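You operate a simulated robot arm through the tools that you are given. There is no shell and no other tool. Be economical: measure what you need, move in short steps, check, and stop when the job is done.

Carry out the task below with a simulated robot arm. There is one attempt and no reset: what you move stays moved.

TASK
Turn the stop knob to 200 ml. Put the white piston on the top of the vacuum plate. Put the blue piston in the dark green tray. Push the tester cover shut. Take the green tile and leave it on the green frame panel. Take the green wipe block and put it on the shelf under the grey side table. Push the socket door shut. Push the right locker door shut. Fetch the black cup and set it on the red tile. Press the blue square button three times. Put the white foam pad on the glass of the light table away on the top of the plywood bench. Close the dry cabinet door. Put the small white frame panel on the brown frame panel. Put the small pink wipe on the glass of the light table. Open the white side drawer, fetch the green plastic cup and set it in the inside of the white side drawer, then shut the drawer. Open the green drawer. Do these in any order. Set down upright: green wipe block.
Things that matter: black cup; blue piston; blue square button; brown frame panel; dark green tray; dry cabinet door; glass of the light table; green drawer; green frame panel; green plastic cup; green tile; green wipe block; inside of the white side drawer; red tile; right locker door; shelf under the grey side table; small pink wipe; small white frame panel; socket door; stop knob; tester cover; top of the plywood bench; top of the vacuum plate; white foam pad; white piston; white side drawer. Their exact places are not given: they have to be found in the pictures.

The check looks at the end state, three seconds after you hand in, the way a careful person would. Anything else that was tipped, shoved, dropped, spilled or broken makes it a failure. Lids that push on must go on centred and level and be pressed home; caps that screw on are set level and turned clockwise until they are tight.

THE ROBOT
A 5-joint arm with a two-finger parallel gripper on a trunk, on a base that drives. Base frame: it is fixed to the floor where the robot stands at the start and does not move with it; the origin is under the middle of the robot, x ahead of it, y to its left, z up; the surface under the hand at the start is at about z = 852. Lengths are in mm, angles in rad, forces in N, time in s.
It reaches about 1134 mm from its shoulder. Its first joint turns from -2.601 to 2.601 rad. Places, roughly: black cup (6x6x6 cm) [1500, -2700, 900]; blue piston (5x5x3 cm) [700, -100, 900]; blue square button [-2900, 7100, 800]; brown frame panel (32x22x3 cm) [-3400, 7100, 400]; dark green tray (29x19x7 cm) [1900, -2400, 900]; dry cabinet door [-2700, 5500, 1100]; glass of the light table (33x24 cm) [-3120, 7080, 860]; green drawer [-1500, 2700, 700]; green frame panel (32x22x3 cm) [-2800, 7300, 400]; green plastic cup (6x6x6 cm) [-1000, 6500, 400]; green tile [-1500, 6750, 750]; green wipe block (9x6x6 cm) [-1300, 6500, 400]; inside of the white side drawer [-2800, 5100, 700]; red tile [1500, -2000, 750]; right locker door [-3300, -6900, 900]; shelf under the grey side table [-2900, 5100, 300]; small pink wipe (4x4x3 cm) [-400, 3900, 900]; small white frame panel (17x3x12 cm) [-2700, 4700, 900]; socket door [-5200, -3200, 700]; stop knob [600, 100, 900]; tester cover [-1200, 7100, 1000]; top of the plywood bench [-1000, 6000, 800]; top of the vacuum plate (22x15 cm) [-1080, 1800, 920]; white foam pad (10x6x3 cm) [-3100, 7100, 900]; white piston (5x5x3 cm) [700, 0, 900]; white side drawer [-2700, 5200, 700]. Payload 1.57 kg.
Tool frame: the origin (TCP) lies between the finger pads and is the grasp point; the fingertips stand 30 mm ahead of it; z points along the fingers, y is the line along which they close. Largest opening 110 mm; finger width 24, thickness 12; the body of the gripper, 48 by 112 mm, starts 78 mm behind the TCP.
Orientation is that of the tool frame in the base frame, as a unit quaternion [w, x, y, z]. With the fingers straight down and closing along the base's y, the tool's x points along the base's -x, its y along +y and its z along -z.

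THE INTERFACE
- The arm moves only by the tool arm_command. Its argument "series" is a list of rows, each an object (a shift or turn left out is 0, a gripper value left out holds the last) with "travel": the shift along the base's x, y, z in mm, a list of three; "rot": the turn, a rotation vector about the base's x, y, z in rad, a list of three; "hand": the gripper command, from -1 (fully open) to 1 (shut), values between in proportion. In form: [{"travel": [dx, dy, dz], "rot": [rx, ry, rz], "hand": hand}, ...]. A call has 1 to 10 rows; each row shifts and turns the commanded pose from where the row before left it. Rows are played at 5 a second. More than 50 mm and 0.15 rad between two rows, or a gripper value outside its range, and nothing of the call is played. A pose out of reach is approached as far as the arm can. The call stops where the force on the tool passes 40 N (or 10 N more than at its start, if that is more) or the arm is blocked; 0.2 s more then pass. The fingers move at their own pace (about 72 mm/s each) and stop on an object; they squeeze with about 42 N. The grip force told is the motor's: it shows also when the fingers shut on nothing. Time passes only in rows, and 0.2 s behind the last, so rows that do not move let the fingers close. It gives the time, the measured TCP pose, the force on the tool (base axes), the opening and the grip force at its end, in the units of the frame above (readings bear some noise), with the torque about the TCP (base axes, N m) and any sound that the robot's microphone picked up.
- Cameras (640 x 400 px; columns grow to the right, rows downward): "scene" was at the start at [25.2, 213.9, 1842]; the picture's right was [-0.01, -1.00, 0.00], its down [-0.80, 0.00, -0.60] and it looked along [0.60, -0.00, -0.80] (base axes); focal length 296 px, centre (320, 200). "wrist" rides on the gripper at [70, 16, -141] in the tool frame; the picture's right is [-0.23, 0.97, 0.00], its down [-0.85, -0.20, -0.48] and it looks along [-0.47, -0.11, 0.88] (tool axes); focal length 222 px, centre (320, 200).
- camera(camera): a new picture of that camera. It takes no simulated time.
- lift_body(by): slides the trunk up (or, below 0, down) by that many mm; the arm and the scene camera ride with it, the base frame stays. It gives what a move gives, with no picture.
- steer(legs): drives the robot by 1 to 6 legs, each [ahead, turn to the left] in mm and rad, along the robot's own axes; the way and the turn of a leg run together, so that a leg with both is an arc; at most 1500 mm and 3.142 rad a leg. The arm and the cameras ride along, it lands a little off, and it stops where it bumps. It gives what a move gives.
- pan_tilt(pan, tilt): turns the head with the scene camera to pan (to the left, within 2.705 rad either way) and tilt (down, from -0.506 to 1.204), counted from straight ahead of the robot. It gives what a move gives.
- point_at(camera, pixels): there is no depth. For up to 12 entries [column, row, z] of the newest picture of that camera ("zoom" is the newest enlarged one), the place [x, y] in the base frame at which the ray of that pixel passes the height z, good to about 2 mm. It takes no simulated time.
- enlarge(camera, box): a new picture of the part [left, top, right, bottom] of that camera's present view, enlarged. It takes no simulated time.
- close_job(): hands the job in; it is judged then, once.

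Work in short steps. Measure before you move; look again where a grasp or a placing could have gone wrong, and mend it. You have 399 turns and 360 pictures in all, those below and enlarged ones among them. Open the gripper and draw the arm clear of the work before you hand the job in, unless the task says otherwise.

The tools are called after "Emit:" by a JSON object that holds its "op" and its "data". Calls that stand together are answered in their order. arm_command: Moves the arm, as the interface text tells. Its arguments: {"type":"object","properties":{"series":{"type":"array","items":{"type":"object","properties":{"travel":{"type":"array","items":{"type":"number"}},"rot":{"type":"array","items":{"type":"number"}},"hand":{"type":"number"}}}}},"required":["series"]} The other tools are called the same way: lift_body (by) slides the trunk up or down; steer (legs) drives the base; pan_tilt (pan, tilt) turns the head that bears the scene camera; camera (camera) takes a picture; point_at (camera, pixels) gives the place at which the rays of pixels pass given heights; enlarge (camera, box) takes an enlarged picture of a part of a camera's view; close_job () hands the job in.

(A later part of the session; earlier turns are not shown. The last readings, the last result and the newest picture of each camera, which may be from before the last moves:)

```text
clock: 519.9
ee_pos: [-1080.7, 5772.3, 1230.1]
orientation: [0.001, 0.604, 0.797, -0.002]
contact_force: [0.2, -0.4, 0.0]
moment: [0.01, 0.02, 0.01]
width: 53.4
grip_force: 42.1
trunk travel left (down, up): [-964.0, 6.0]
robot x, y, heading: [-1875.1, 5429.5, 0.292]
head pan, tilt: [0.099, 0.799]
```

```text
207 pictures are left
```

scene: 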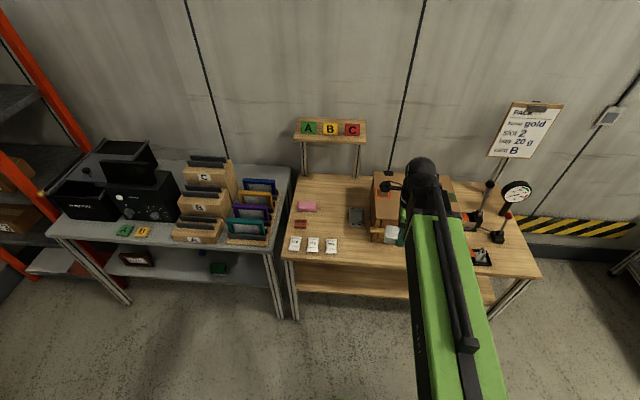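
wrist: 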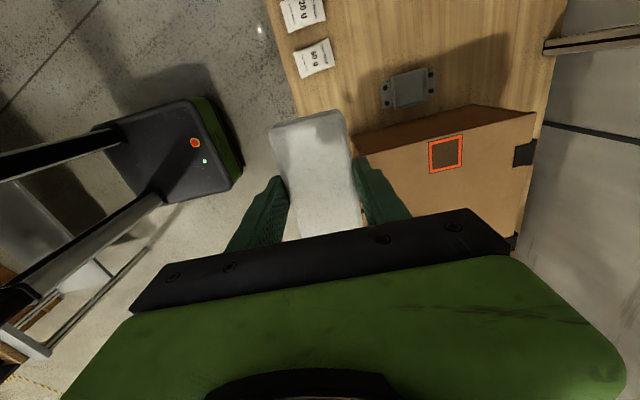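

I shift to (-1060,5778) and lower toward the bench top.

Emit:
{"op": "arm_command", "data": {"series": [{"travel": [20, 6, 0]}, {}]}}

Emit:
{"op": "lift_body", "data": {"by": -330}}

Emit:
{"op": "camera", "data": {"camera": "wrist"}}

Emit:
{"op": "camera", "data": {"camera": "scene"}}

```text
clock: 520.5
ee_pos: [-1060.5, 5777.5, 1231.7]
orientation: [0.001, 0.604, 0.797, -0.001]
contact_force: [0.4, 0.2, 0.1]
moment: [0.02, -0.02, 0.03]
width: 53.6
grip_force: 41.4
trunk travel left (down, up): [-964.0, 6.0]
robot x, y, heading: [-1873.4, 5428.1, 0.291]
head pan, tilt: [0.099, 0.799]
```

```text
clock: 523.8
ee_pos: [-1059.9, 5777.4, 900.1]
orientation: [0.0, 0.604, 0.797, -0.001]
contact_force: [-0.5, -0.1, -1.8]
moment: [0.01, 0.0, -0.04]
width: 53.2
grip_force: 42.0
trunk travel left (down, up): [-634.0, 336.0]
robot x, y, heading: [-1871.1, 5427.6, 0.293]
head pan, tilt: [0.099, 0.799]
```

```text
206 pictures are left
```

wrist: 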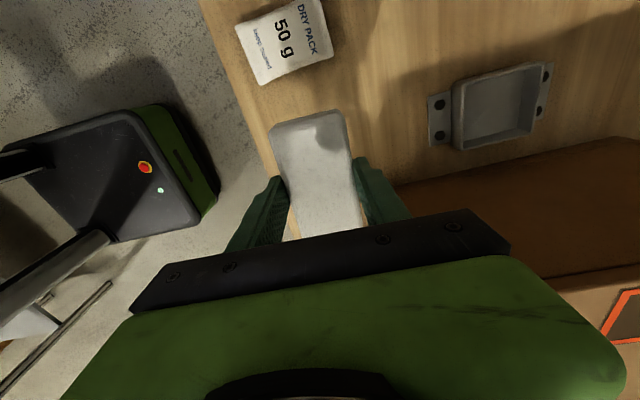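

```text
205 pictures are left
```

scene: 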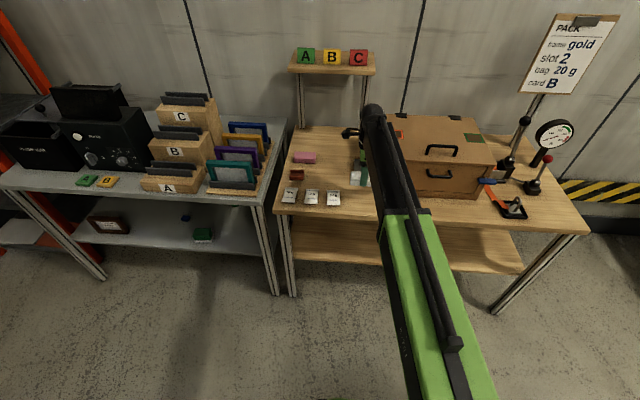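

Emit:
{"op": "point_at", "data": {"camera": "wrist", "pixels": [[225, 60, 795], [262, 150, 795], [250, 80, 795], [335, 55, 795], [435, 120, 795], [400, 185, 800]]}}

```text
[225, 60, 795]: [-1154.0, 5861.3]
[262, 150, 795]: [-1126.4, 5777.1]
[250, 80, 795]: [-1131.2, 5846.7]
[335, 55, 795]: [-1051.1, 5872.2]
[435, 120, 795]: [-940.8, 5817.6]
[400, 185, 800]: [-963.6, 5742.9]
```

34 mm margin to the bench edge; I shift 8 mm inward and lower to contact.

Emit:
{"op": "arm_command", "data": {"series": [{"travel": [8, 2, 0]}, {}]}}

Emit:
{"op": "lift_body", "data": {"by": -55}}

Emit:
{"op": "lift_body", "data": {"by": -10}}

Emit:
{"op": "lift_body", "data": {"by": -6}}

```text
clock: 524.4
ee_pos: [-1051.5, 5780.5, 899.9]
orientation: [0.001, 0.604, 0.797, -0.002]
contact_force: [-0.1, -0.2, -0.4]
moment: [-0.01, 0.01, -0.02]
width: 53.5
grip_force: 42.0
trunk travel left (down, up): [-634.0, 336.0]
robot x, y, heading: [-1871.9, 5429.2, 0.295]
head pan, tilt: [0.099, 0.799]
```

```text
clock: 525.3
ee_pos: [-1051.9, 5778.7, 845.2]
orientation: [0.001, 0.605, 0.797, -0.002]
contact_force: [-1.2, 0.0, 0.3]
moment: [0.0, -0.02, 0.01]
width: 53.2
grip_force: 42.1
trunk travel left (down, up): [-579.0, 391.0]
robot x, y, heading: [-1873.5, 5429.1, 0.294]
head pan, tilt: [0.099, 0.799]
```

```text
clock: 525.9
ee_pos: [-1051.0, 5779.2, 836.3]
orientation: [0.001, 0.604, 0.797, -0.002]
contact_force: [-0.2, 0.4, 0.6]
moment: [-0.02, 0.0, 0.0]
width: 53.1
grip_force: 41.7
trunk travel left (down, up): [-569.0, 401.0]
robot x, y, heading: [-1873.6, 5426.5, 0.3]
head pan, tilt: [0.099, 0.799]
```

```text
clock: 526.5
ee_pos: [-1051.6, 5779.0, 830.4]
orientation: [0.0, 0.604, 0.797, -0.002]
contact_force: [-0.1, -0.2, -0.4]
moment: [-0.02, 0.04, -0.04]
width: 53.3
grip_force: 42.2
trunk travel left (down, up): [-563.0, 407.0]
robot x, y, heading: [-1873.1, 5427.7, 0.298]
head pan, tilt: [0.099, 0.799]
```

Emit:
{"op": "lift_body", "data": {"by": -5}}

Emit:
{"op": "lift_body", "data": {"by": -5}}

Emit:
{"op": "camera", "data": {"camera": "wrist"}}

```text
clock: 527.0
ee_pos: [-1051.4, 5779.9, 823.2]
orientation: [0.002, 0.604, 0.797, -0.001]
contact_force: [-0.1, 0.0, -0.5]
moment: [0.01, 0.01, -0.02]
width: 53.3
grip_force: 42.0
trunk travel left (down, up): [-558.0, 412.0]
robot x, y, heading: [-1871.7, 5427.4, 0.295]
head pan, tilt: [0.099, 0.799]
```

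```text
clock: 527.5
ee_pos: [-1050.6, 5779.6, 820.3]
orientation: [0.002, 0.604, 0.797, -0.001]
contact_force: [0.1, -0.4, -1.1]
moment: [0.01, -0.01, 0.0]
width: 53.2
grip_force: 42.8
trunk travel left (down, up): [-553.0, 417.0]
robot x, y, heading: [-1872.3, 5430.0, 0.295]
head pan, tilt: [0.099, 0.799]
```

```text
204 pictures are left
```

wrist: 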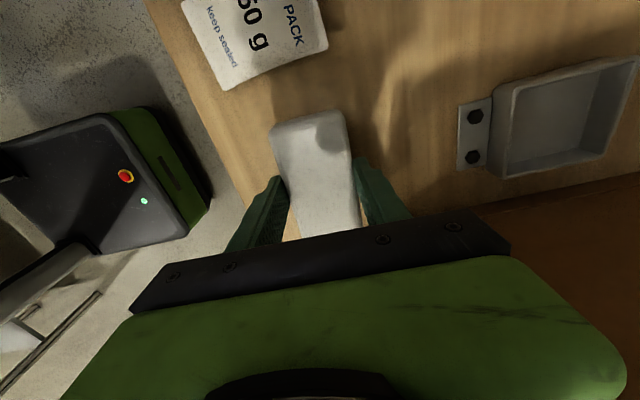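

Emit:
{"op": "lift_body", "data": {"by": -6}}

Emit:
{"op": "lift_body", "data": {"by": -6}}

Emit:
{"op": "lift_body", "data": {"by": -6}}

```text
clock: 528.1
ee_pos: [-1051.4, 5779.8, 814.2]
orientation: [0.001, 0.604, 0.797, -0.001]
contact_force: [0.7, -0.5, -0.1]
moment: [-0.01, 0.0, -0.02]
width: 53.6
grip_force: 42.1
trunk travel left (down, up): [-547.0, 423.0]
robot x, y, heading: [-1872.4, 5430.8, 0.29]
head pan, tilt: [0.099, 0.799]
```

```text
clock: 528.6
ee_pos: [-1051.7, 5778.6, 807.1]
orientation: [0.001, 0.604, 0.797, -0.002]
contact_force: [0.5, 0.9, -0.4]
moment: [0.01, 0.01, -0.03]
width: 53.3
grip_force: 42.3
trunk travel left (down, up): [-541.0, 429.0]
robot x, y, heading: [-1874.3, 5428.1, 0.302]
head pan, tilt: [0.099, 0.799]
```

```text
clock: 529.2
ee_pos: [-1052.1, 5780.4, 801.7]
orientation: [0.0, 0.604, 0.797, -0.001]
contact_force: [-0.4, 0.4, -0.3]
moment: [0.01, -0.01, 0.03]
width: 53.6
grip_force: 42.3
trunk travel left (down, up): [-535.0, 435.0]
robot x, y, heading: [-1870.9, 5424.6, 0.297]
head pan, tilt: [0.099, 0.799]
```

Emit:
{"op": "lift_body", "data": {"by": -7}}

Emit:
{"op": "lift_body", "data": {"by": -6}}

Emit:
{"op": "lift_body", "data": {"by": -6}}

Emit:
{"op": "camera", "data": {"camera": "scene"}}

```text
clock: 529.6
ee_pos: [-1051.8, 5780.1, 800.3]
orientation: [0.004, 0.603, 0.798, 0.0]
contact_force: [-1.3, 0.0, 29.4]
moment: [-0.18, 0.28, 0.0]
width: 53.3
grip_force: 41.4
trunk travel left (down, up): [-530.0, 440.0]
robot x, y, heading: [-1873.8, 5428.3, 0.291]
head pan, tilt: [0.099, 0.799]
stopped: the force on the tool passed its limit at 49 N (the readings are from after the stop); the commanded pose is now the measured one
```

```text
clock: 529.9
ee_pos: [-1051.7, 5779.5, 800.2]
orientation: [0.003, 0.604, 0.797, 0.001]
contact_force: [-0.8, 1.2, 33.5]
moment: [-0.13, 0.31, 0.02]
width: 53.3
grip_force: 41.9
trunk travel left (down, up): [-530.0, 440.0]
robot x, y, heading: [-1873.0, 5429.3, 0.297]
head pan, tilt: [0.099, 0.799]
stopped: the force on the tool passed its limit at 48 N (the readings are from after the stop); the commanded pose is now the measured one
```

```text
clock: 530.2
ee_pos: [-1053.0, 5779.1, 799.5]
orientation: [0.003, 0.604, 0.797, 0.001]
contact_force: [-1.2, 0.0, 37.6]
moment: [-0.11, 0.29, -0.03]
width: 53.5
grip_force: 41.8
trunk travel left (down, up): [-530.0, 440.0]
robot x, y, heading: [-1874.0, 5428.5, 0.292]
head pan, tilt: [0.099, 0.799]
stopped: the force on the tool passed its limit at 50 N (the readings are from after the stop); the commanded pose is now the measured one
```

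```text
203 pictures are left
```

scene: 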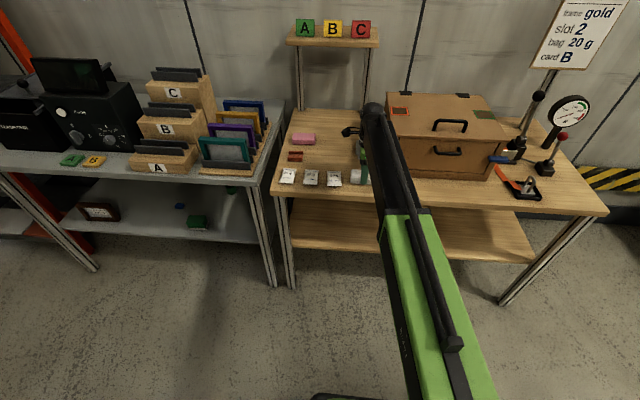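

Contact; bench top ≈ 765. I ease up, release, and lift to check that the pad lies well on the top.

Emit:
{"op": "lift_body", "data": {"by": 3}}

Emit:
{"op": "arm_command", "data": {"series": [{"hand": -0.2}, {"hand": -0.5}, {"hand": -0.5}]}}

Emit:
{"op": "lift_body", "data": {"by": 160}}

Emit:
{"op": "camera", "data": {"camera": "wrist"}}

```text
clock: 530.7
ee_pos: [-1050.4, 5778.8, 798.5]
orientation: [0.002, 0.605, 0.796, 0.0]
contact_force: [-4.8, -2.4, 6.0]
moment: [-0.06, 0.22, -0.02]
width: 53.3
grip_force: 42.0
trunk travel left (down, up): [-533.0, 437.0]
robot x, y, heading: [-1873.7, 5428.8, 0.294]
head pan, tilt: [0.099, 0.799]
```

```text
clock: 531.5
ee_pos: [-1050.4, 5779.9, 799.3]
orientation: [0.003, 0.604, 0.797, 0.0]
contact_force: [-0.3, -0.8, -0.1]
moment: [-0.01, 0.02, -0.01]
width: 82.2
grip_force: 0.1
trunk travel left (down, up): [-533.0, 437.0]
robot x, y, heading: [-1872.9, 5426.7, 0.291]
head pan, tilt: [0.099, 0.799]
```

```text
clock: 533.4
ee_pos: [-1050.0, 5780.5, 958.9]
orientation: [0.002, 0.604, 0.797, 0.001]
contact_force: [-0.5, 0.6, 0.1]
moment: [-0.02, 0.01, -0.03]
width: 82.4
grip_force: 0.2
trunk travel left (down, up): [-693.0, 277.0]
robot x, y, heading: [-1872.8, 5428.9, 0.3]
head pan, tilt: [0.099, 0.799]
```

```text
202 pictures are left
```

wrist: 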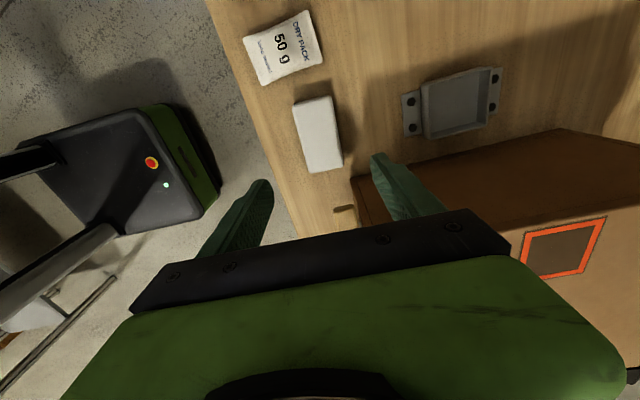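

The pad lies well on the bench. Next the tester: I raise, retract and drive to about (-1890,6560), facing the tester bench.

Emit:
{"op": "lift_body", "data": {"by": 270}}

Emit:
{"op": "arm_command", "data": {"series": [{"travel": [-45, -20, 0], "rot": [0, 0, 0.147]}, {"travel": [-45, -20, 0], "rot": [0, 0, 0.147]}, {"travel": [-45, -20, 0], "rot": [0, 0, 0.147]}, {"travel": [-45, -20, 0], "rot": [0, 0, 0.147]}, {"travel": [-45, -20, 0], "rot": [0, 0, 0.147]}]}}

Emit:
{"op": "steer", "data": {"legs": [[-60, 0], [0, 1.3], [1100, 0], [0, -1.3]]}}

Emit:
{"op": "pan_tilt", "data": {"pan": 0.4, "tilt": 0.7}}

Emit:
{"op": "camera", "data": {"camera": "scene"}}

```text
clock: 536.1
ee_pos: [-1050.1, 5779.8, 1230.2]
orientation: [0.002, 0.604, 0.797, 0.001]
contact_force: [-0.2, 0.1, 0.7]
moment: [0.03, 0.01, 0.02]
width: 82.6
grip_force: 0.1
trunk travel left (down, up): [-963.0, 7.0]
robot x, y, heading: [-1872.5, 5425.4, 0.297]
head pan, tilt: [0.099, 0.799]
```

```text
clock: 537.3
ee_pos: [-1275.7, 5681.2, 1230.4]
orientation: [0.003, 0.276, 0.961, 0.001]
contact_force: [-0.5, 0.0, 0.4]
moment: [0.04, 0.0, -0.01]
width: 82.5
grip_force: 0.1
trunk travel left (down, up): [-963.0, 7.0]
robot x, y, heading: [-1869.6, 5428.2, 0.292]
head pan, tilt: [0.099, 0.799]
```

```text
clock: 550.0
ee_pos: [-1359.5, 6762.4, 1230.3]
orientation: [0.004, 0.284, 0.959, 0.001]
contact_force: [-0.1, 0.4, -0.3]
moment: [-0.03, -0.06, -0.01]
width: 82.3
grip_force: 0.1
trunk travel left (down, up): [-963.0, 7.0]
robot x, y, heading: [-1948.7, 6485.9, 0.288]
head pan, tilt: [0.099, 0.799]
```

```text
clock: 550.8
ee_pos: [-1359.0, 6759.5, 1229.6]
orientation: [0.002, 0.284, 0.959, 0.001]
contact_force: [-0.7, -0.4, 0.5]
moment: [0.01, 0.02, -0.02]
width: 82.5
grip_force: 0.0
trunk travel left (down, up): [-963.0, 7.0]
robot x, y, heading: [-1952.5, 6482.7, 0.291]
head pan, tilt: [0.4, 0.7]
```

```text
201 pictures are left
```

scene: 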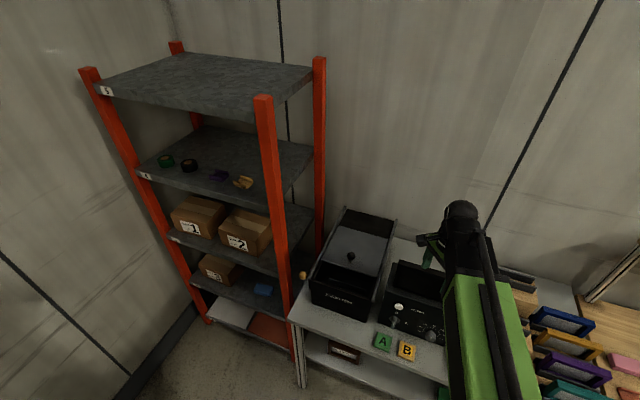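

Emit:
{"op": "enlarge", "data": {"camera": "scene", "box": [280, 190, 470, 370]}}

Emit:
{"op": "camera", "data": {"camera": "wrist"}}

```text
2.22 times, centred on (375, 280) of scene
```

zoom: 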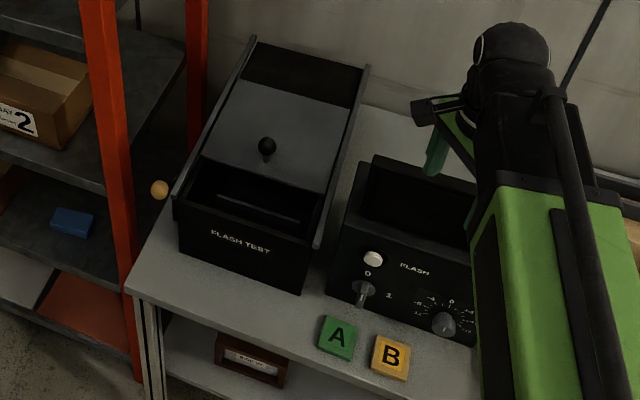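

```text
199 pictures are left
```

wrist: 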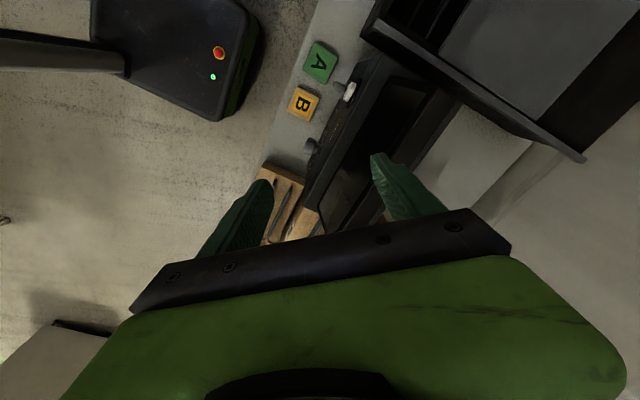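

The tester's sliding cover (with black knob at zoom (267,148)) is pushed back; it must slide forward over the opening. I measure the knob and tile A.

Emit:
{"op": "point_at", "data": {"camera": "zoom", "pixels": [[267, 148, 1000], [267, 148, 980], [267, 148, 960], [180, 220, 950], [305, 290, 850], [340, 338, 775], [340, 338, 765], [130, 290, 760], [160, 190, 900], [330, 240, 960], [200, 170, 960], [250, 40, 960]]}}

```text
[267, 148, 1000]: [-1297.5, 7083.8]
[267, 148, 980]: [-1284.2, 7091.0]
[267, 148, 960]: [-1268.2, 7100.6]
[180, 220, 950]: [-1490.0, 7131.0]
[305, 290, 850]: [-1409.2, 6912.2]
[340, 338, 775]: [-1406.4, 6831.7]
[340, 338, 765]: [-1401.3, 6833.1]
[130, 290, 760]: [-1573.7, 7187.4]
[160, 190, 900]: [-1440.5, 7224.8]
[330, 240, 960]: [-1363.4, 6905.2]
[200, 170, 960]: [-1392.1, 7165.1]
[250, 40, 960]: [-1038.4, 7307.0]
```

Knob ≈ (-1285,7090), reachable from here (r≈900). I move the hand over it, spinning so it closes along the slide direction.

Emit:
{"op": "arm_command", "data": {"series": [{"travel": [8, 36, 0], "rot": [0, 0, -0.1]}, {"travel": [8, 36, 0], "rot": [0, 0, -0.1]}, {"travel": [8, 36, 0], "rot": [0, 0, -0.1]}, {"travel": [8, 36, 0], "rot": [0, 0, -0.1]}, {"travel": [8, 36, 0], "rot": [0, 0, -0.1]}, {"travel": [8, 36, 0], "rot": [0, 0, -0.1]}, {"travel": [8, 36, 0], "rot": [0, 0, -0.12]}, {"travel": [9, 36, 0]}, {"travel": [9, 36, 0], "hand": 0}, {"hand": 0}]}}

Emit:
{"op": "camera", "data": {"camera": "wrist"}}

```text
clock: 553.0
ee_pos: [-1284.5, 7085.4, 1230.0]
orientation: [0.002, 0.604, 0.797, 0.0]
contact_force: [0.1, 0.7, -0.3]
moment: [-0.02, -0.01, -0.02]
width: 54.8
grip_force: 0.1
trunk travel left (down, up): [-963.0, 7.0]
robot x, y, heading: [-1949.5, 6486.8, 0.288]
head pan, tilt: [0.4, 0.7]
```

```text
198 pictures are left
```

wrist: 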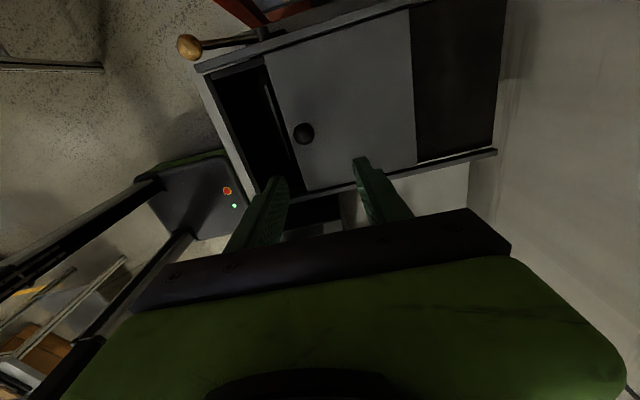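

The lid (grey, knob at (304,133)) must slide to the left/front over the dark opening. I triangulate the knob height.

Emit:
{"op": "point_at", "data": {"camera": "wrist", "pixels": [[304, 130, 1000], [304, 130, 980], [304, 130, 960], [268, 60, 950], [305, 190, 950], [210, 75, 950], [250, 185, 950], [415, 160, 950]]}}

```text
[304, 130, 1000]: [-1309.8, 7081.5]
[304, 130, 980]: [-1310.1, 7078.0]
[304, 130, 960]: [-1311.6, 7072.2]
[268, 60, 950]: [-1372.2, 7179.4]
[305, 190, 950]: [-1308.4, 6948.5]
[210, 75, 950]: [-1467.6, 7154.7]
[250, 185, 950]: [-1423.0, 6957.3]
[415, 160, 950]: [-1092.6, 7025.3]
```

Knob ≈ (-1309,7080,1013). I centre and lower 198 mm so that the tips straddle it, then close.

Emit:
{"op": "arm_command", "data": {"series": [{"travel": [-12, -2, 0]}, {"travel": [-12, -3, 0]}, {}]}}

Emit:
{"op": "lift_body", "data": {"by": -170}}

Emit:
{"op": "camera", "data": {"camera": "wrist"}}

```text
clock: 553.8
ee_pos: [-1307.1, 7080.2, 1229.8]
orientation: [0.001, 0.604, 0.797, 0.0]
contact_force: [0.0, 0.3, 0.5]
moment: [-0.01, 0.02, 0.02]
width: 55.0
grip_force: 0.0
trunk travel left (down, up): [-963.0, 7.0]
robot x, y, heading: [-1953.0, 6485.9, 0.293]
head pan, tilt: [0.4, 0.7]
```

```text
clock: 555.7
ee_pos: [-1307.9, 7079.7, 1059.7]
orientation: [0.003, 0.604, 0.797, 0.0]
contact_force: [0.1, 0.5, -0.1]
moment: [0.01, -0.05, 0.0]
width: 55.0
grip_force: 0.2
trunk travel left (down, up): [-793.0, 177.0]
robot x, y, heading: [-1952.3, 6485.9, 0.287]
head pan, tilt: [0.4, 0.7]
```

```text
197 pictures are left
```

wrist: 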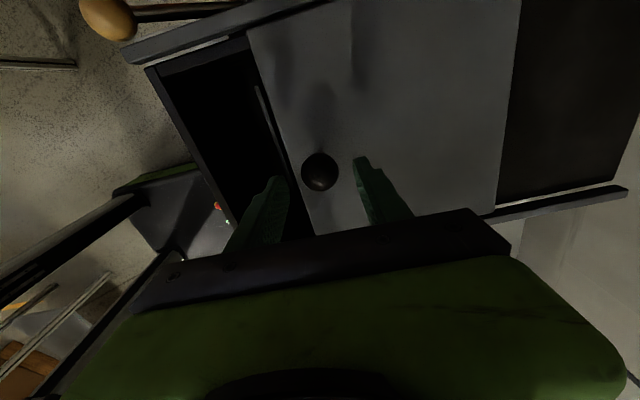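

Emit:
{"op": "lift_body", "data": {"by": -28}}

Emit:
{"op": "arm_command", "data": {"series": [{"hand": 0.6}, {"hand": 1}, {"hand": 1}]}}

Emit:
{"op": "arm_command", "data": {"series": [{"travel": [-14, -4, 0]}, {"travel": [-14, -4, 0]}, {"travel": [-14, -4, 0]}, {"travel": [-14, -4, 0]}]}}

Emit:
{"op": "camera", "data": {"camera": "wrist"}}

```text
clock: 556.5
ee_pos: [-1307.4, 7079.7, 1031.2]
orientation: [0.003, 0.604, 0.797, 0.001]
contact_force: [-0.3, 1.0, -0.3]
moment: [0.02, 0.02, -0.03]
width: 55.0
grip_force: 0.1
trunk travel left (down, up): [-765.0, 205.0]
robot x, y, heading: [-1950.2, 6489.8, 0.286]
head pan, tilt: [0.4, 0.7]
```

```text
clock: 557.3
ee_pos: [-1309.1, 7079.8, 1031.4]
orientation: [0.002, 0.604, 0.797, 0.001]
contact_force: [-1.5, 0.3, -0.8]
moment: [-0.01, 0.04, -0.02]
width: 33.3
grip_force: 41.2
trunk travel left (down, up): [-765.0, 205.0]
robot x, y, heading: [-1953.8, 6485.4, 0.288]
head pan, tilt: [0.4, 0.7]
```

```text
clock: 558.3
ee_pos: [-1364.2, 7060.9, 1031.5]
orientation: [0.002, 0.604, 0.797, -0.001]
contact_force: [0.4, -7.3, -4.4]
moment: [0.21, -0.29, -0.01]
width: 33.6
grip_force: 41.3
trunk travel left (down, up): [-765.0, 205.0]
robot x, y, heading: [-1948.9, 6486.9, 0.286]
head pan, tilt: [0.4, 0.7]
```

```text
196 pictures are left
```

wrist: 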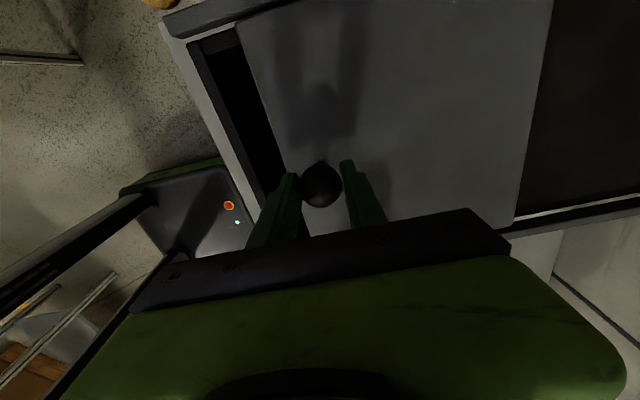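

The cover slides. I continue until the force rises at the stop.

Emit:
{"op": "arm_command", "data": {"series": [{"travel": [-12, -5, 0]}, {"travel": [-12, -5, 0]}, {"travel": [-10, -4, 0]}, {"travel": [-8, -3, 0]}, {"travel": [-8, -3, 0]}, {"travel": [-8, -3, 0]}]}}

Emit:
{"op": "camera", "data": {"camera": "wrist"}}

```text
clock: 559.5
ee_pos: [-1409.0, 7046.8, 1030.8]
orientation: [0.003, 0.603, 0.798, 0.007]
contact_force: [3.4, 5.3, 4.1]
moment: [0.1, 0.2, 0.1]
width: 33.6
grip_force: 41.1
trunk travel left (down, up): [-765.0, 205.0]
robot x, y, heading: [-1953.1, 6489.9, 0.293]
head pan, tilt: [0.4, 0.7]
stopped in row 6: the force on the tool passed its limit at 48 N (the readings are from after the stop); the commanded pose is now the measured one
```

```text
195 pictures are left
```

wrist: 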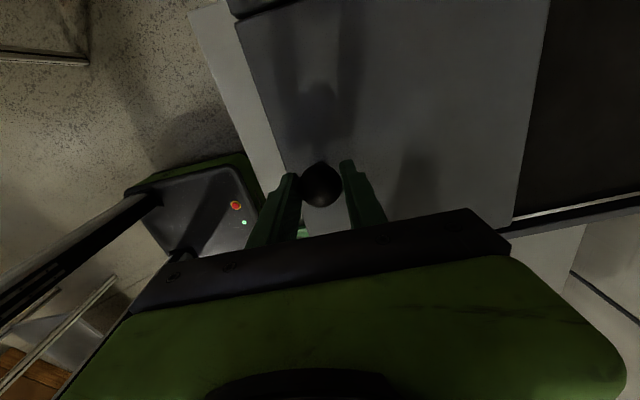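

The cover is shut against its stop. I release, rise, and move over the green tile A near (-1403,6832).

Emit:
{"op": "arm_command", "data": {"series": [{"hand": 0.5}, {"hand": 0}, {"hand": 0}]}}

Emit:
{"op": "lift_body", "data": {"by": 60}}

Emit:
{"op": "arm_command", "data": {"series": [{"travel": [2, -43, 0], "hand": -0.5}, {"travel": [0, -43, 0]}, {"travel": [2, -43, 0]}, {"travel": [0, -43, 0]}, {"travel": [2, -42, 0]}, {}]}}

Emit:
{"op": "camera", "data": {"camera": "wrist"}}

Emit:
{"op": "camera", "data": {"camera": "scene"}}

```text
clock: 560.3
ee_pos: [-1409.4, 7046.4, 1032.1]
orientation: [0.004, 0.603, 0.797, 0.006]
contact_force: [-0.1, 0.5, -0.1]
moment: [0.03, 0.0, 0.05]
width: 54.8
grip_force: 0.0
trunk travel left (down, up): [-765.0, 205.0]
robot x, y, heading: [-1953.6, 6482.9, 0.288]
head pan, tilt: [0.4, 0.7]
```

```text
clock: 561.3
ee_pos: [-1408.9, 7046.4, 1091.8]
orientation: [0.002, 0.603, 0.797, 0.006]
contact_force: [0.7, -0.1, 0.8]
moment: [0.02, 0.02, 0.0]
width: 55.4
grip_force: 0.1
trunk travel left (down, up): [-825.0, 145.0]
robot x, y, heading: [-1953.2, 6486.6, 0.288]
head pan, tilt: [0.4, 0.7]
```

```text
clock: 562.7
ee_pos: [-1401.8, 6831.7, 1091.4]
orientation: [0.003, 0.603, 0.798, 0.005]
contact_force: [-0.4, 0.1, -0.2]
moment: [0.0, 0.03, -0.03]
width: 82.3
grip_force: 0.1
out of reach, approached as far as the arm can: row 3
trunk travel left (down, up): [-825.0, 145.0]
robot x, y, heading: [-1949.2, 6486.3, 0.287]
head pan, tilt: [0.4, 0.7]
```

```text
194 pictures are left
```

wrist: 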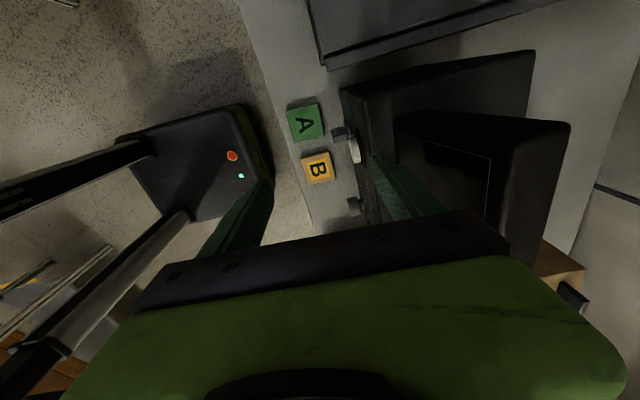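

```text
193 pictures are left
```

scene: 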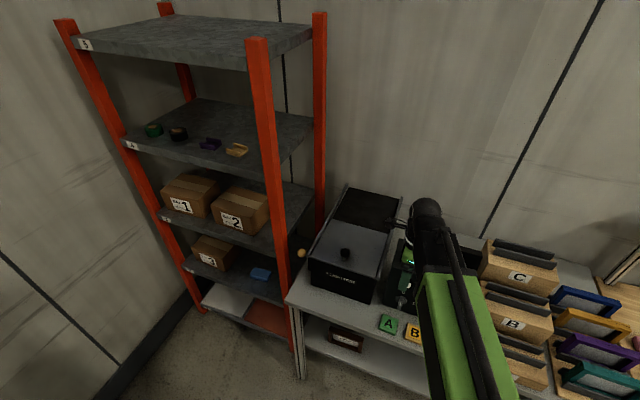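

Emit:
{"op": "point_at", "data": {"camera": "wrist", "pixels": [[305, 121, 870], [305, 121, 850], [305, 121, 800], [305, 121, 775]]}}

Emit:
{"op": "enlarge", "data": {"camera": "scene", "box": [350, 290, 450, 350]}}

```text
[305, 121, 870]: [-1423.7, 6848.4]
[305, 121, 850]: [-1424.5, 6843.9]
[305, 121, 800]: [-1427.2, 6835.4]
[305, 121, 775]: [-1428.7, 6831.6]
```

```text
6.40 times, centred on (400, 320) of scene
```

zoom: 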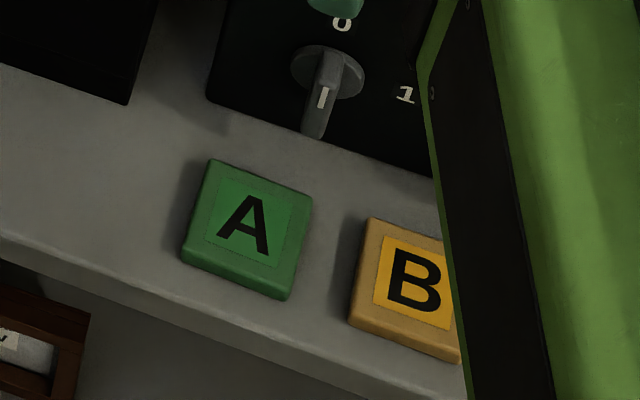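

Emit:
{"op": "point_at", "data": {"camera": "zoom", "pixels": [[250, 225, 860], [250, 225, 830], [250, 225, 800], [215, 162, 820], [310, 198, 820], [285, 285, 820], [185, 250, 820], [183, 262, 806]]}}

```text
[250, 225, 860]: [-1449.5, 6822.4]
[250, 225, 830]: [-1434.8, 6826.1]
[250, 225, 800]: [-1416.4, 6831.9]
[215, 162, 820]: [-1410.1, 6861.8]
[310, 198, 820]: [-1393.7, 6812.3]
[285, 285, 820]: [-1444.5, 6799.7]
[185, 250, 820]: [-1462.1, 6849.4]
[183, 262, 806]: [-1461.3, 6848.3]
```

Tile A: centre (-1427,6833), top ≈815, bench ≈800. I spin by +1.57 rad to close along the bench (the tester unit is close behind), then lower.

Emit:
{"op": "arm_command", "data": {"series": [{"rot": [-0.004, 0.011, 0.14], "travel": [-8, 0, 0], "hand": -0.27}, {"rot": [0, 0, 0.15], "travel": [-8, 0, 0]}, {"rot": [0, 0, 0.15], "travel": [-9, 2, 0]}, {"rot": [0, 0, 0.15]}, {"rot": [0, 0, 0.15]}, {"rot": [0, 0, 0.15]}, {"rot": [0, 0, 0.15]}, {"rot": [0, 0, 0.15]}, {"rot": [0, 0, 0.15]}, {"rot": [0, 0, 0.15]}]}}

Emit:
{"op": "arm_command", "data": {"series": [{"rot": [0, 0, 0.08]}, {}]}}

Emit:
{"op": "lift_body", "data": {"by": -160}}

Emit:
{"op": "camera", "data": {"camera": "wrist"}}

```text
clock: 564.9
ee_pos: [-1428.3, 6834.7, 1090.7]
orientation: [-0.001, -0.098, 0.995, 0.001]
contact_force: [0.6, -0.1, 0.2]
moment: [0.04, 0.0, -0.01]
width: 70.1
grip_force: 0.1
out of reach, approached as far as the arm can: row 7
trunk travel left (down, up): [-825.0, 145.0]
robot x, y, heading: [-1952.8, 6489.0, 0.288]
head pan, tilt: [0.4, 0.7]
```

```text
clock: 565.5
ee_pos: [-1429.5, 6834.5, 1090.9]
orientation: [0.0, -0.137, 0.991, 0.001]
contact_force: [0.3, -0.4, 0.0]
moment: [0.0, 0.01, -0.03]
width: 70.0
grip_force: 0.0
trunk travel left (down, up): [-825.0, 145.0]
robot x, y, heading: [-1953.0, 6491.1, 0.289]
head pan, tilt: [0.4, 0.7]
```

```text
clock: 567.3
ee_pos: [-1428.9, 6834.0, 931.3]
orientation: [-0.001, -0.136, 0.991, 0.001]
contact_force: [0.3, 0.0, 0.4]
moment: [-0.01, -0.01, -0.01]
width: 69.9
grip_force: 0.0
trunk travel left (down, up): [-665.0, 305.0]
robot x, y, heading: [-1949.1, 6488.4, 0.287]
head pan, tilt: [0.4, 0.7]
```

```text
191 pictures are left
```

wrist: 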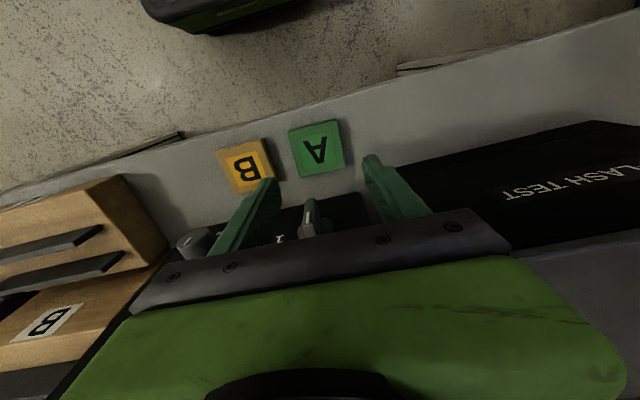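

Emit:
{"op": "point_at", "data": {"camera": "wrist", "pixels": [[316, 149, 815], [290, 135, 815], [337, 122, 815], [344, 162, 815], [302, 176, 815], [265, 140, 812], [275, 180, 812]]}}

```text
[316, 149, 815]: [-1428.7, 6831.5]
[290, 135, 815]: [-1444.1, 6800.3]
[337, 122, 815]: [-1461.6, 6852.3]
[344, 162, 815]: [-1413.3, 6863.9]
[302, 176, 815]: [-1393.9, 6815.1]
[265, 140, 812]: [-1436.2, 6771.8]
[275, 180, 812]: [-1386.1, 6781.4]
```

Centre (-1428,6831.5), gap to B 29 mm. I lower to TCP 833 and grip.

Emit:
{"op": "arm_command", "data": {"series": [{"travel": [0, -3, 0]}, {}]}}

Emit:
{"op": "lift_body", "data": {"by": -97}}

Emit:
{"op": "arm_command", "data": {"series": [{"hand": 0.4}, {"hand": 1}, {"hand": 1}]}}

Emit:
{"op": "camera", "data": {"camera": "wrist"}}

```text
clock: 567.9
ee_pos: [-1428.9, 6832.5, 931.7]
orientation: [-0.001, -0.138, 0.99, 0.0]
contact_force: [0.2, -1.0, -0.1]
moment: [0.03, 0.01, 0.05]
width: 70.1
grip_force: 0.1
trunk travel left (down, up): [-665.0, 305.0]
robot x, y, heading: [-1950.3, 6486.9, 0.286]
head pan, tilt: [0.4, 0.7]
```

```text
clock: 569.2
ee_pos: [-1428.3, 6830.3, 835.4]
orientation: [-0.001, -0.136, 0.991, 0.0]
contact_force: [-0.5, 0.3, -0.7]
moment: [0.0, -0.02, 0.01]
width: 69.6
grip_force: 0.0
trunk travel left (down, up): [-568.0, 402.0]
robot x, y, heading: [-1951.1, 6488.1, 0.287]
head pan, tilt: [0.4, 0.7]
```

```text
clock: 570.0
ee_pos: [-1427.9, 6831.4, 834.8]
orientation: [-0.001, -0.136, 0.991, 0.001]
contact_force: [-0.1, 1.3, 2.3]
moment: [0.02, -0.02, -0.01]
width: 59.0
grip_force: 42.6
trunk travel left (down, up): [-568.0, 402.0]
robot x, y, heading: [-1953.7, 6486.5, 0.288]
head pan, tilt: [0.4, 0.7]
```

```text
190 pictures are left
```

wrist: 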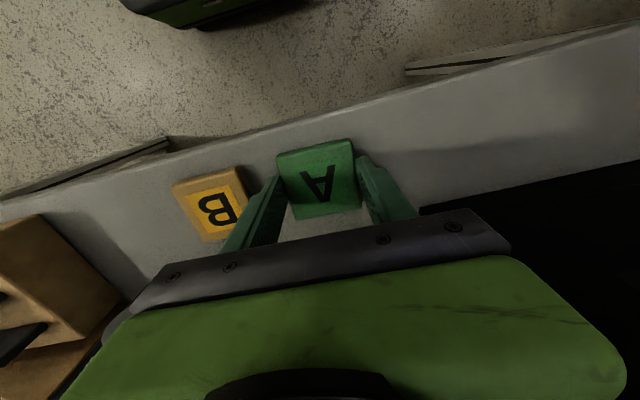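

Gripped, but the green panel lies on a lower shelf, so the tile must be held with a nearly horizontal tool. I'll set the tile turned by 0.22 rad and slightly away from B, then regrasp it with a pitched tool.

Emit:
{"op": "lift_body", "data": {"by": 4}}

Emit:
{"op": "arm_command", "data": {"series": [{"rot": [0, 0, 0.075], "travel": [-3, 5, 0]}, {"rot": [0, 0, 0.075], "travel": [-2, 5, 0]}, {"rot": [0, 0, 0.075], "travel": [0, 5, 0]}, {}]}}

Emit:
{"op": "lift_body", "data": {"by": -4}}

Emit:
{"op": "arm_command", "data": {"series": [{"hand": 0}, {"hand": -0.27}, {"hand": -0.27}]}}

Emit:
{"op": "lift_body", "data": {"by": 300}}

Emit:
{"op": "camera", "data": {"camera": "wrist"}}

```text
clock: 570.6
ee_pos: [-1429.5, 6832.1, 837.8]
orientation: [-0.001, -0.137, 0.991, 0.001]
contact_force: [-0.4, 0.3, -0.5]
moment: [-0.02, 0.0, 0.02]
width: 58.7
grip_force: 41.8
trunk travel left (down, up): [-572.0, 398.0]
robot x, y, heading: [-1950.8, 6489.0, 0.286]
head pan, tilt: [0.4, 0.7]
```

```text
clock: 571.6
ee_pos: [-1431.8, 6846.6, 838.6]
orientation: [-0.001, -0.247, 0.969, 0.001]
contact_force: [-0.7, 0.8, -0.5]
moment: [-0.01, 0.06, 0.01]
width: 58.8
grip_force: 41.6
trunk travel left (down, up): [-572.0, 398.0]
robot x, y, heading: [-1951.0, 6485.9, 0.288]
head pan, tilt: [0.4, 0.7]
```

```text
clock: 572.1
ee_pos: [-1433.5, 6847.8, 834.4]
orientation: [-0.002, -0.247, 0.969, 0.001]
contact_force: [-1.4, -0.8, 1.3]
moment: [-0.04, 0.0, -0.02]
width: 58.4
grip_force: 42.1
trunk travel left (down, up): [-568.0, 402.0]
robot x, y, heading: [-1953.3, 6488.5, 0.293]
head pan, tilt: [0.4, 0.7]
```

```text
clock: 572.9
ee_pos: [-1433.2, 6847.2, 835.7]
orientation: [-0.001, -0.247, 0.969, 0.0]
contact_force: [0.4, 0.8, -0.1]
moment: [0.03, -0.04, 0.0]
width: 70.0
grip_force: 0.1
trunk travel left (down, up): [-568.0, 402.0]
robot x, y, heading: [-1951.3, 6488.5, 0.29]
head pan, tilt: [0.4, 0.7]
```

```text
clock: 575.9
ee_pos: [-1433.6, 6846.3, 1134.7]
orientation: [-0.001, -0.247, 0.969, 0.001]
contact_force: [-0.9, 0.9, -0.2]
moment: [0.0, 0.01, 0.01]
width: 70.0
grip_force: 0.0
trunk travel left (down, up): [-868.0, 102.0]
robot x, y, heading: [-1953.4, 6485.5, 0.29]
head pan, tilt: [0.4, 0.7]
```

```text
189 pictures are left
```

wrist: 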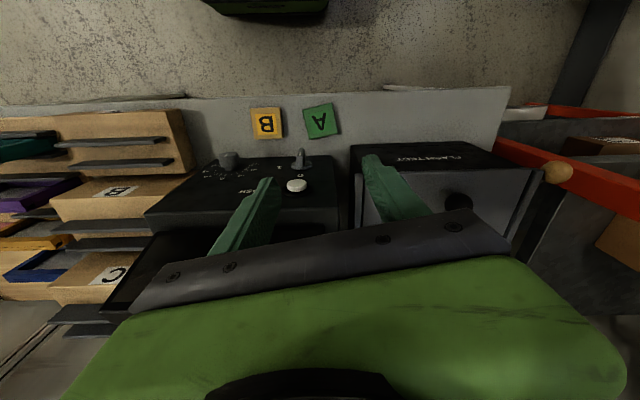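

The tile now sits at (-1433,6847) turned to 0.50 rad. I back the base 300 mm, align the arm to the tile's direction and pitch the tool up by 60°.

Emit:
{"op": "steer", "data": {"legs": [[-300, 0]]}}

Emit:
{"op": "arm_command", "data": {"series": [{"travel": [21, -25, 0]}, {"travel": [21, -25, 0]}, {"rot": [0.072, -0.131, 0]}, {"rot": [0.072, -0.131, 0]}, {"rot": [0.072, -0.131, 0]}, {"rot": [0.072, -0.131, 0]}, {"rot": [0.072, -0.131, 0]}, {"rot": [0.072, -0.131, 0]}, {"rot": [0.072, -0.131, 0]}]}}

Emit:
{"op": "camera", "data": {"camera": "wrist"}}

```text
clock: 578.0
ee_pos: [-1723.6, 6759.8, 1134.6]
orientation: [-0.001, -0.247, 0.969, 0.001]
contact_force: [-0.2, -0.7, -0.2]
moment: [0.02, -0.04, 0.0]
width: 70.0
grip_force: 0.1
trunk travel left (down, up): [-868.0, 102.0]
robot x, y, heading: [-2244.5, 6398.7, 0.291]
head pan, tilt: [0.4, 0.7]
```

```text
clock: 580.0
ee_pos: [-1563.0, 6780.1, 1252.7]
orientation: [0.483, -0.214, 0.84, 0.125]
contact_force: [0.2, 0.6, -0.1]
moment: [-0.01, -0.02, -0.01]
width: 69.7
grip_force: 0.0
out of reach, approached as far as the arm can: row 3, 4, 5, 6, 7, 8, 9
trunk travel left (down, up): [-868.0, 102.0]
robot x, y, heading: [-2237.9, 6401.5, 0.288]
head pan, tilt: [0.4, 0.7]
```

```text
188 pictures are left
```

wrist: 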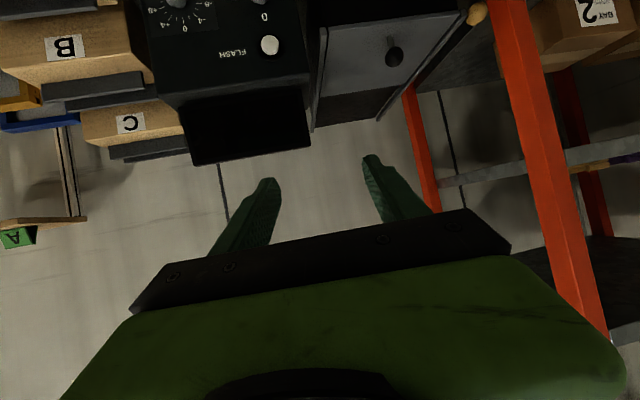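

Tool pitched. I extend to just above the tile at (-1440,6843), then lower.

Emit:
{"op": "arm_command", "data": {"series": [{"travel": [41, 21, 0]}, {"travel": [41, 21, 0]}, {"travel": [41, 21, 0]}, {}]}}

Emit:
{"op": "lift_body", "data": {"by": -340}}

Emit:
{"op": "camera", "data": {"camera": "wrist"}}

Emit:
{"op": "pan_tilt", "data": {"pan": 0.3, "tilt": 0.7}}

Emit:
{"op": "camera", "data": {"camera": "scene"}}

```text
clock: 581.0
ee_pos: [-1440.0, 6842.7, 1253.5]
orientation: [0.482, -0.214, 0.841, 0.125]
contact_force: [-0.4, 0.1, -0.3]
moment: [0.01, -0.03, 0.01]
width: 70.0
grip_force: 0.1
trunk travel left (down, up): [-868.0, 102.0]
robot x, y, heading: [-2239.2, 6398.5, 0.287]
head pan, tilt: [0.4, 0.7]
```

```text
clock: 584.3
ee_pos: [-1440.8, 6841.7, 912.6]
orientation: [0.482, -0.214, 0.84, 0.125]
contact_force: [0.9, -0.5, 0.1]
moment: [-0.01, 0.02, 0.0]
width: 69.9
grip_force: 0.0
trunk travel left (down, up): [-528.0, 442.0]
robot x, y, heading: [-2241.8, 6397.6, 0.287]
head pan, tilt: [0.4, 0.7]
```

```text
187 pictures are left
```

wrist: 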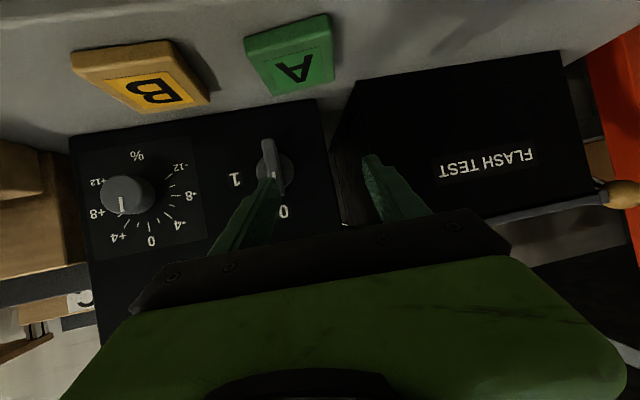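

```text
clock: 585.0
ee_pos: [-1439.5, 6841.7, 913.3]
orientation: [0.483, -0.214, 0.84, 0.125]
contact_force: [0.7, -0.2, -0.3]
moment: [0.01, 0.0, -0.02]
width: 69.9
grip_force: 0.1
trunk travel left (down, up): [-528.0, 442.0]
robot x, y, heading: [-2239.4, 6401.6, 0.289]
head pan, tilt: [0.3, 0.7]
```

```text
186 pictures are left
```

scene: 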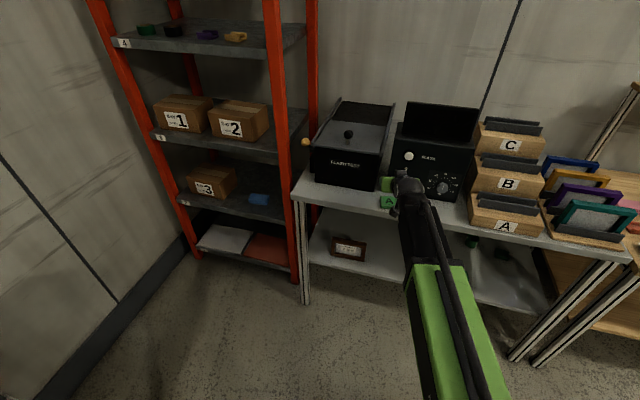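

Emit:
{"op": "point_at", "data": {"camera": "wrist", "pixels": [[243, 38, 815], [325, 13, 815], [334, 70, 815], [275, 85, 815], [290, 52, 815]]}}

```text
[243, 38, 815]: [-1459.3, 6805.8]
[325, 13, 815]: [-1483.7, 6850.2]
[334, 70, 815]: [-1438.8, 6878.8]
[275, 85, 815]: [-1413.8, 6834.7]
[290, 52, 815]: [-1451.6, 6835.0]
```

Emit:
{"op": "lift_body", "data": {"by": -50}}

Emit:
{"op": "camera", "data": {"camera": "wrist"}}

Emit:
{"op": "enlarge", "data": {"camera": "scene", "box": [340, 130, 450, 220]}}

```text
clock: 585.9
ee_pos: [-1441.0, 6842.9, 862.4]
orientation: [0.482, -0.215, 0.84, 0.125]
contact_force: [0.2, -1.0, -0.2]
moment: [-0.01, 0.01, 0.0]
width: 70.1
grip_force: 0.0
trunk travel left (down, up): [-478.0, 492.0]
robot x, y, heading: [-2242.7, 6395.7, 0.289]
head pan, tilt: [0.3, 0.7]
```

```text
185 pictures are left
```

wrist: 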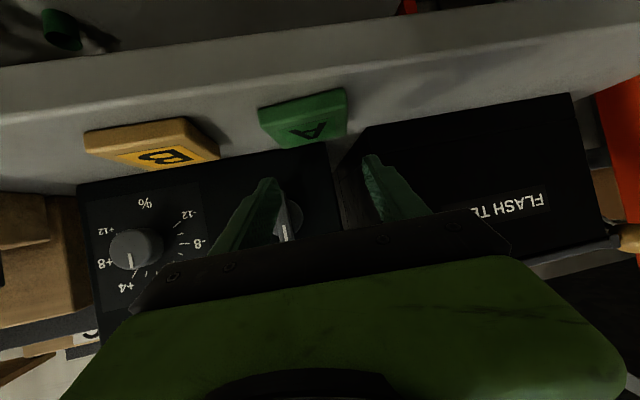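

```text
4.44 times, centred on (395, 175) of scene
```

zoom: 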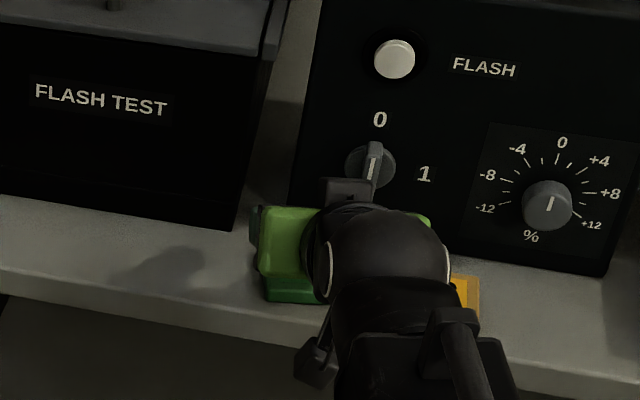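

By computation, the tile should show at (308,124) if centred; it shows at (303,118) — well within tolerance. I lower to 831 and check for contact.

Emit:
{"op": "lift_body", "data": {"by": -30}}

Emit:
{"op": "lift_body", "data": {"by": -4}}

Emit:
{"op": "camera", "data": {"camera": "wrist"}}

```text
clock: 586.6
ee_pos: [-1440.3, 6843.0, 832.1]
orientation: [0.482, -0.214, 0.84, 0.125]
contact_force: [-0.4, -0.1, 0.0]
moment: [0.01, 0.02, 0.0]
width: 70.0
grip_force: 0.1
trunk travel left (down, up): [-448.0, 522.0]
robot x, y, heading: [-2238.8, 6400.2, 0.295]
head pan, tilt: [0.3, 0.7]
```

```text
clock: 587.1
ee_pos: [-1440.3, 6841.6, 828.7]
orientation: [0.482, -0.214, 0.841, 0.125]
contact_force: [0.4, -0.1, 0.3]
moment: [-0.01, 0.0, -0.03]
width: 69.9
grip_force: 0.0
trunk travel left (down, up): [-444.0, 526.0]
robot x, y, heading: [-2242.9, 6397.8, 0.291]
head pan, tilt: [0.3, 0.7]
```

```text
183 pictures are left
```

wrist: 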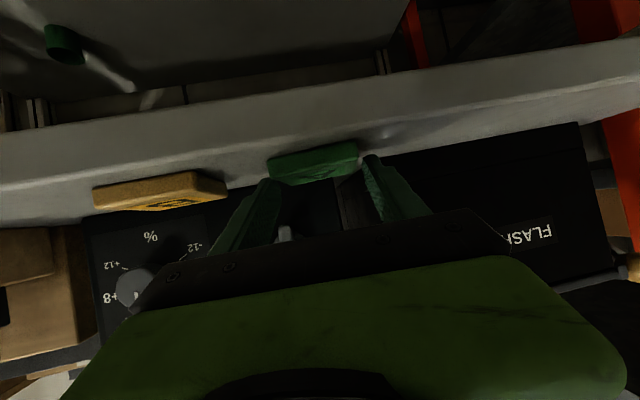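

Emit:
{"op": "lift_body", "data": {"by": -4}}

Emit:
{"op": "lift_body", "data": {"by": -4}}

Emit:
{"op": "arm_command", "data": {"series": [{"hand": 0.3}, {"hand": 1}, {"hand": 1}]}}

Emit:
{"op": "camera", "data": {"camera": "wrist"}}

```text
clock: 587.7
ee_pos: [-1440.2, 6841.2, 825.4]
orientation: [0.482, -0.215, 0.84, 0.125]
contact_force: [3.3, 2.1, 9.1]
moment: [-0.19, -0.35, 0.17]
width: 70.0
grip_force: 0.1
trunk travel left (down, up): [-440.0, 530.0]
robot x, y, heading: [-2241.4, 6403.4, 0.287]
head pan, tilt: [0.3, 0.7]
```

```text
clock: 588.2
ee_pos: [-1440.9, 6842.8, 823.9]
orientation: [0.488, -0.215, 0.837, 0.126]
contact_force: [11.7, 5.7, 38.1]
moment: [-0.65, -1.58, 0.48]
width: 69.9
grip_force: 0.0
trunk travel left (down, up): [-436.0, 534.0]
robot x, y, heading: [-2245.8, 6400.1, 0.287]
head pan, tilt: [0.3, 0.7]
```

```text
clock: 588.9
ee_pos: [-1437.8, 6839.8, 824.4]
orientation: [0.49, -0.213, 0.836, 0.125]
contact_force: [1.8, -3.1, 22.0]
moment: [0.05, -0.15, -0.26]
width: 59.1
grip_force: 34.6
trunk travel left (down, up): [-436.0, 534.0]
robot x, y, heading: [-2245.2, 6400.4, 0.292]
head pan, tilt: [0.3, 0.7]
stopped in row 3: the force on the tool passed its limit at 52 N (the readings are from after the stop); the commanded pose is now the measured one
```

```text
182 pictures are left
```

wrist: 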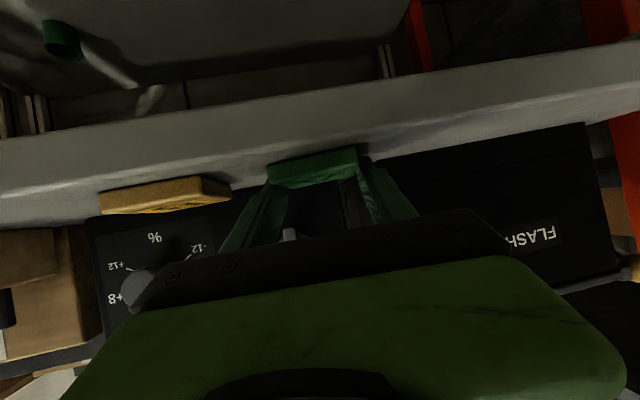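

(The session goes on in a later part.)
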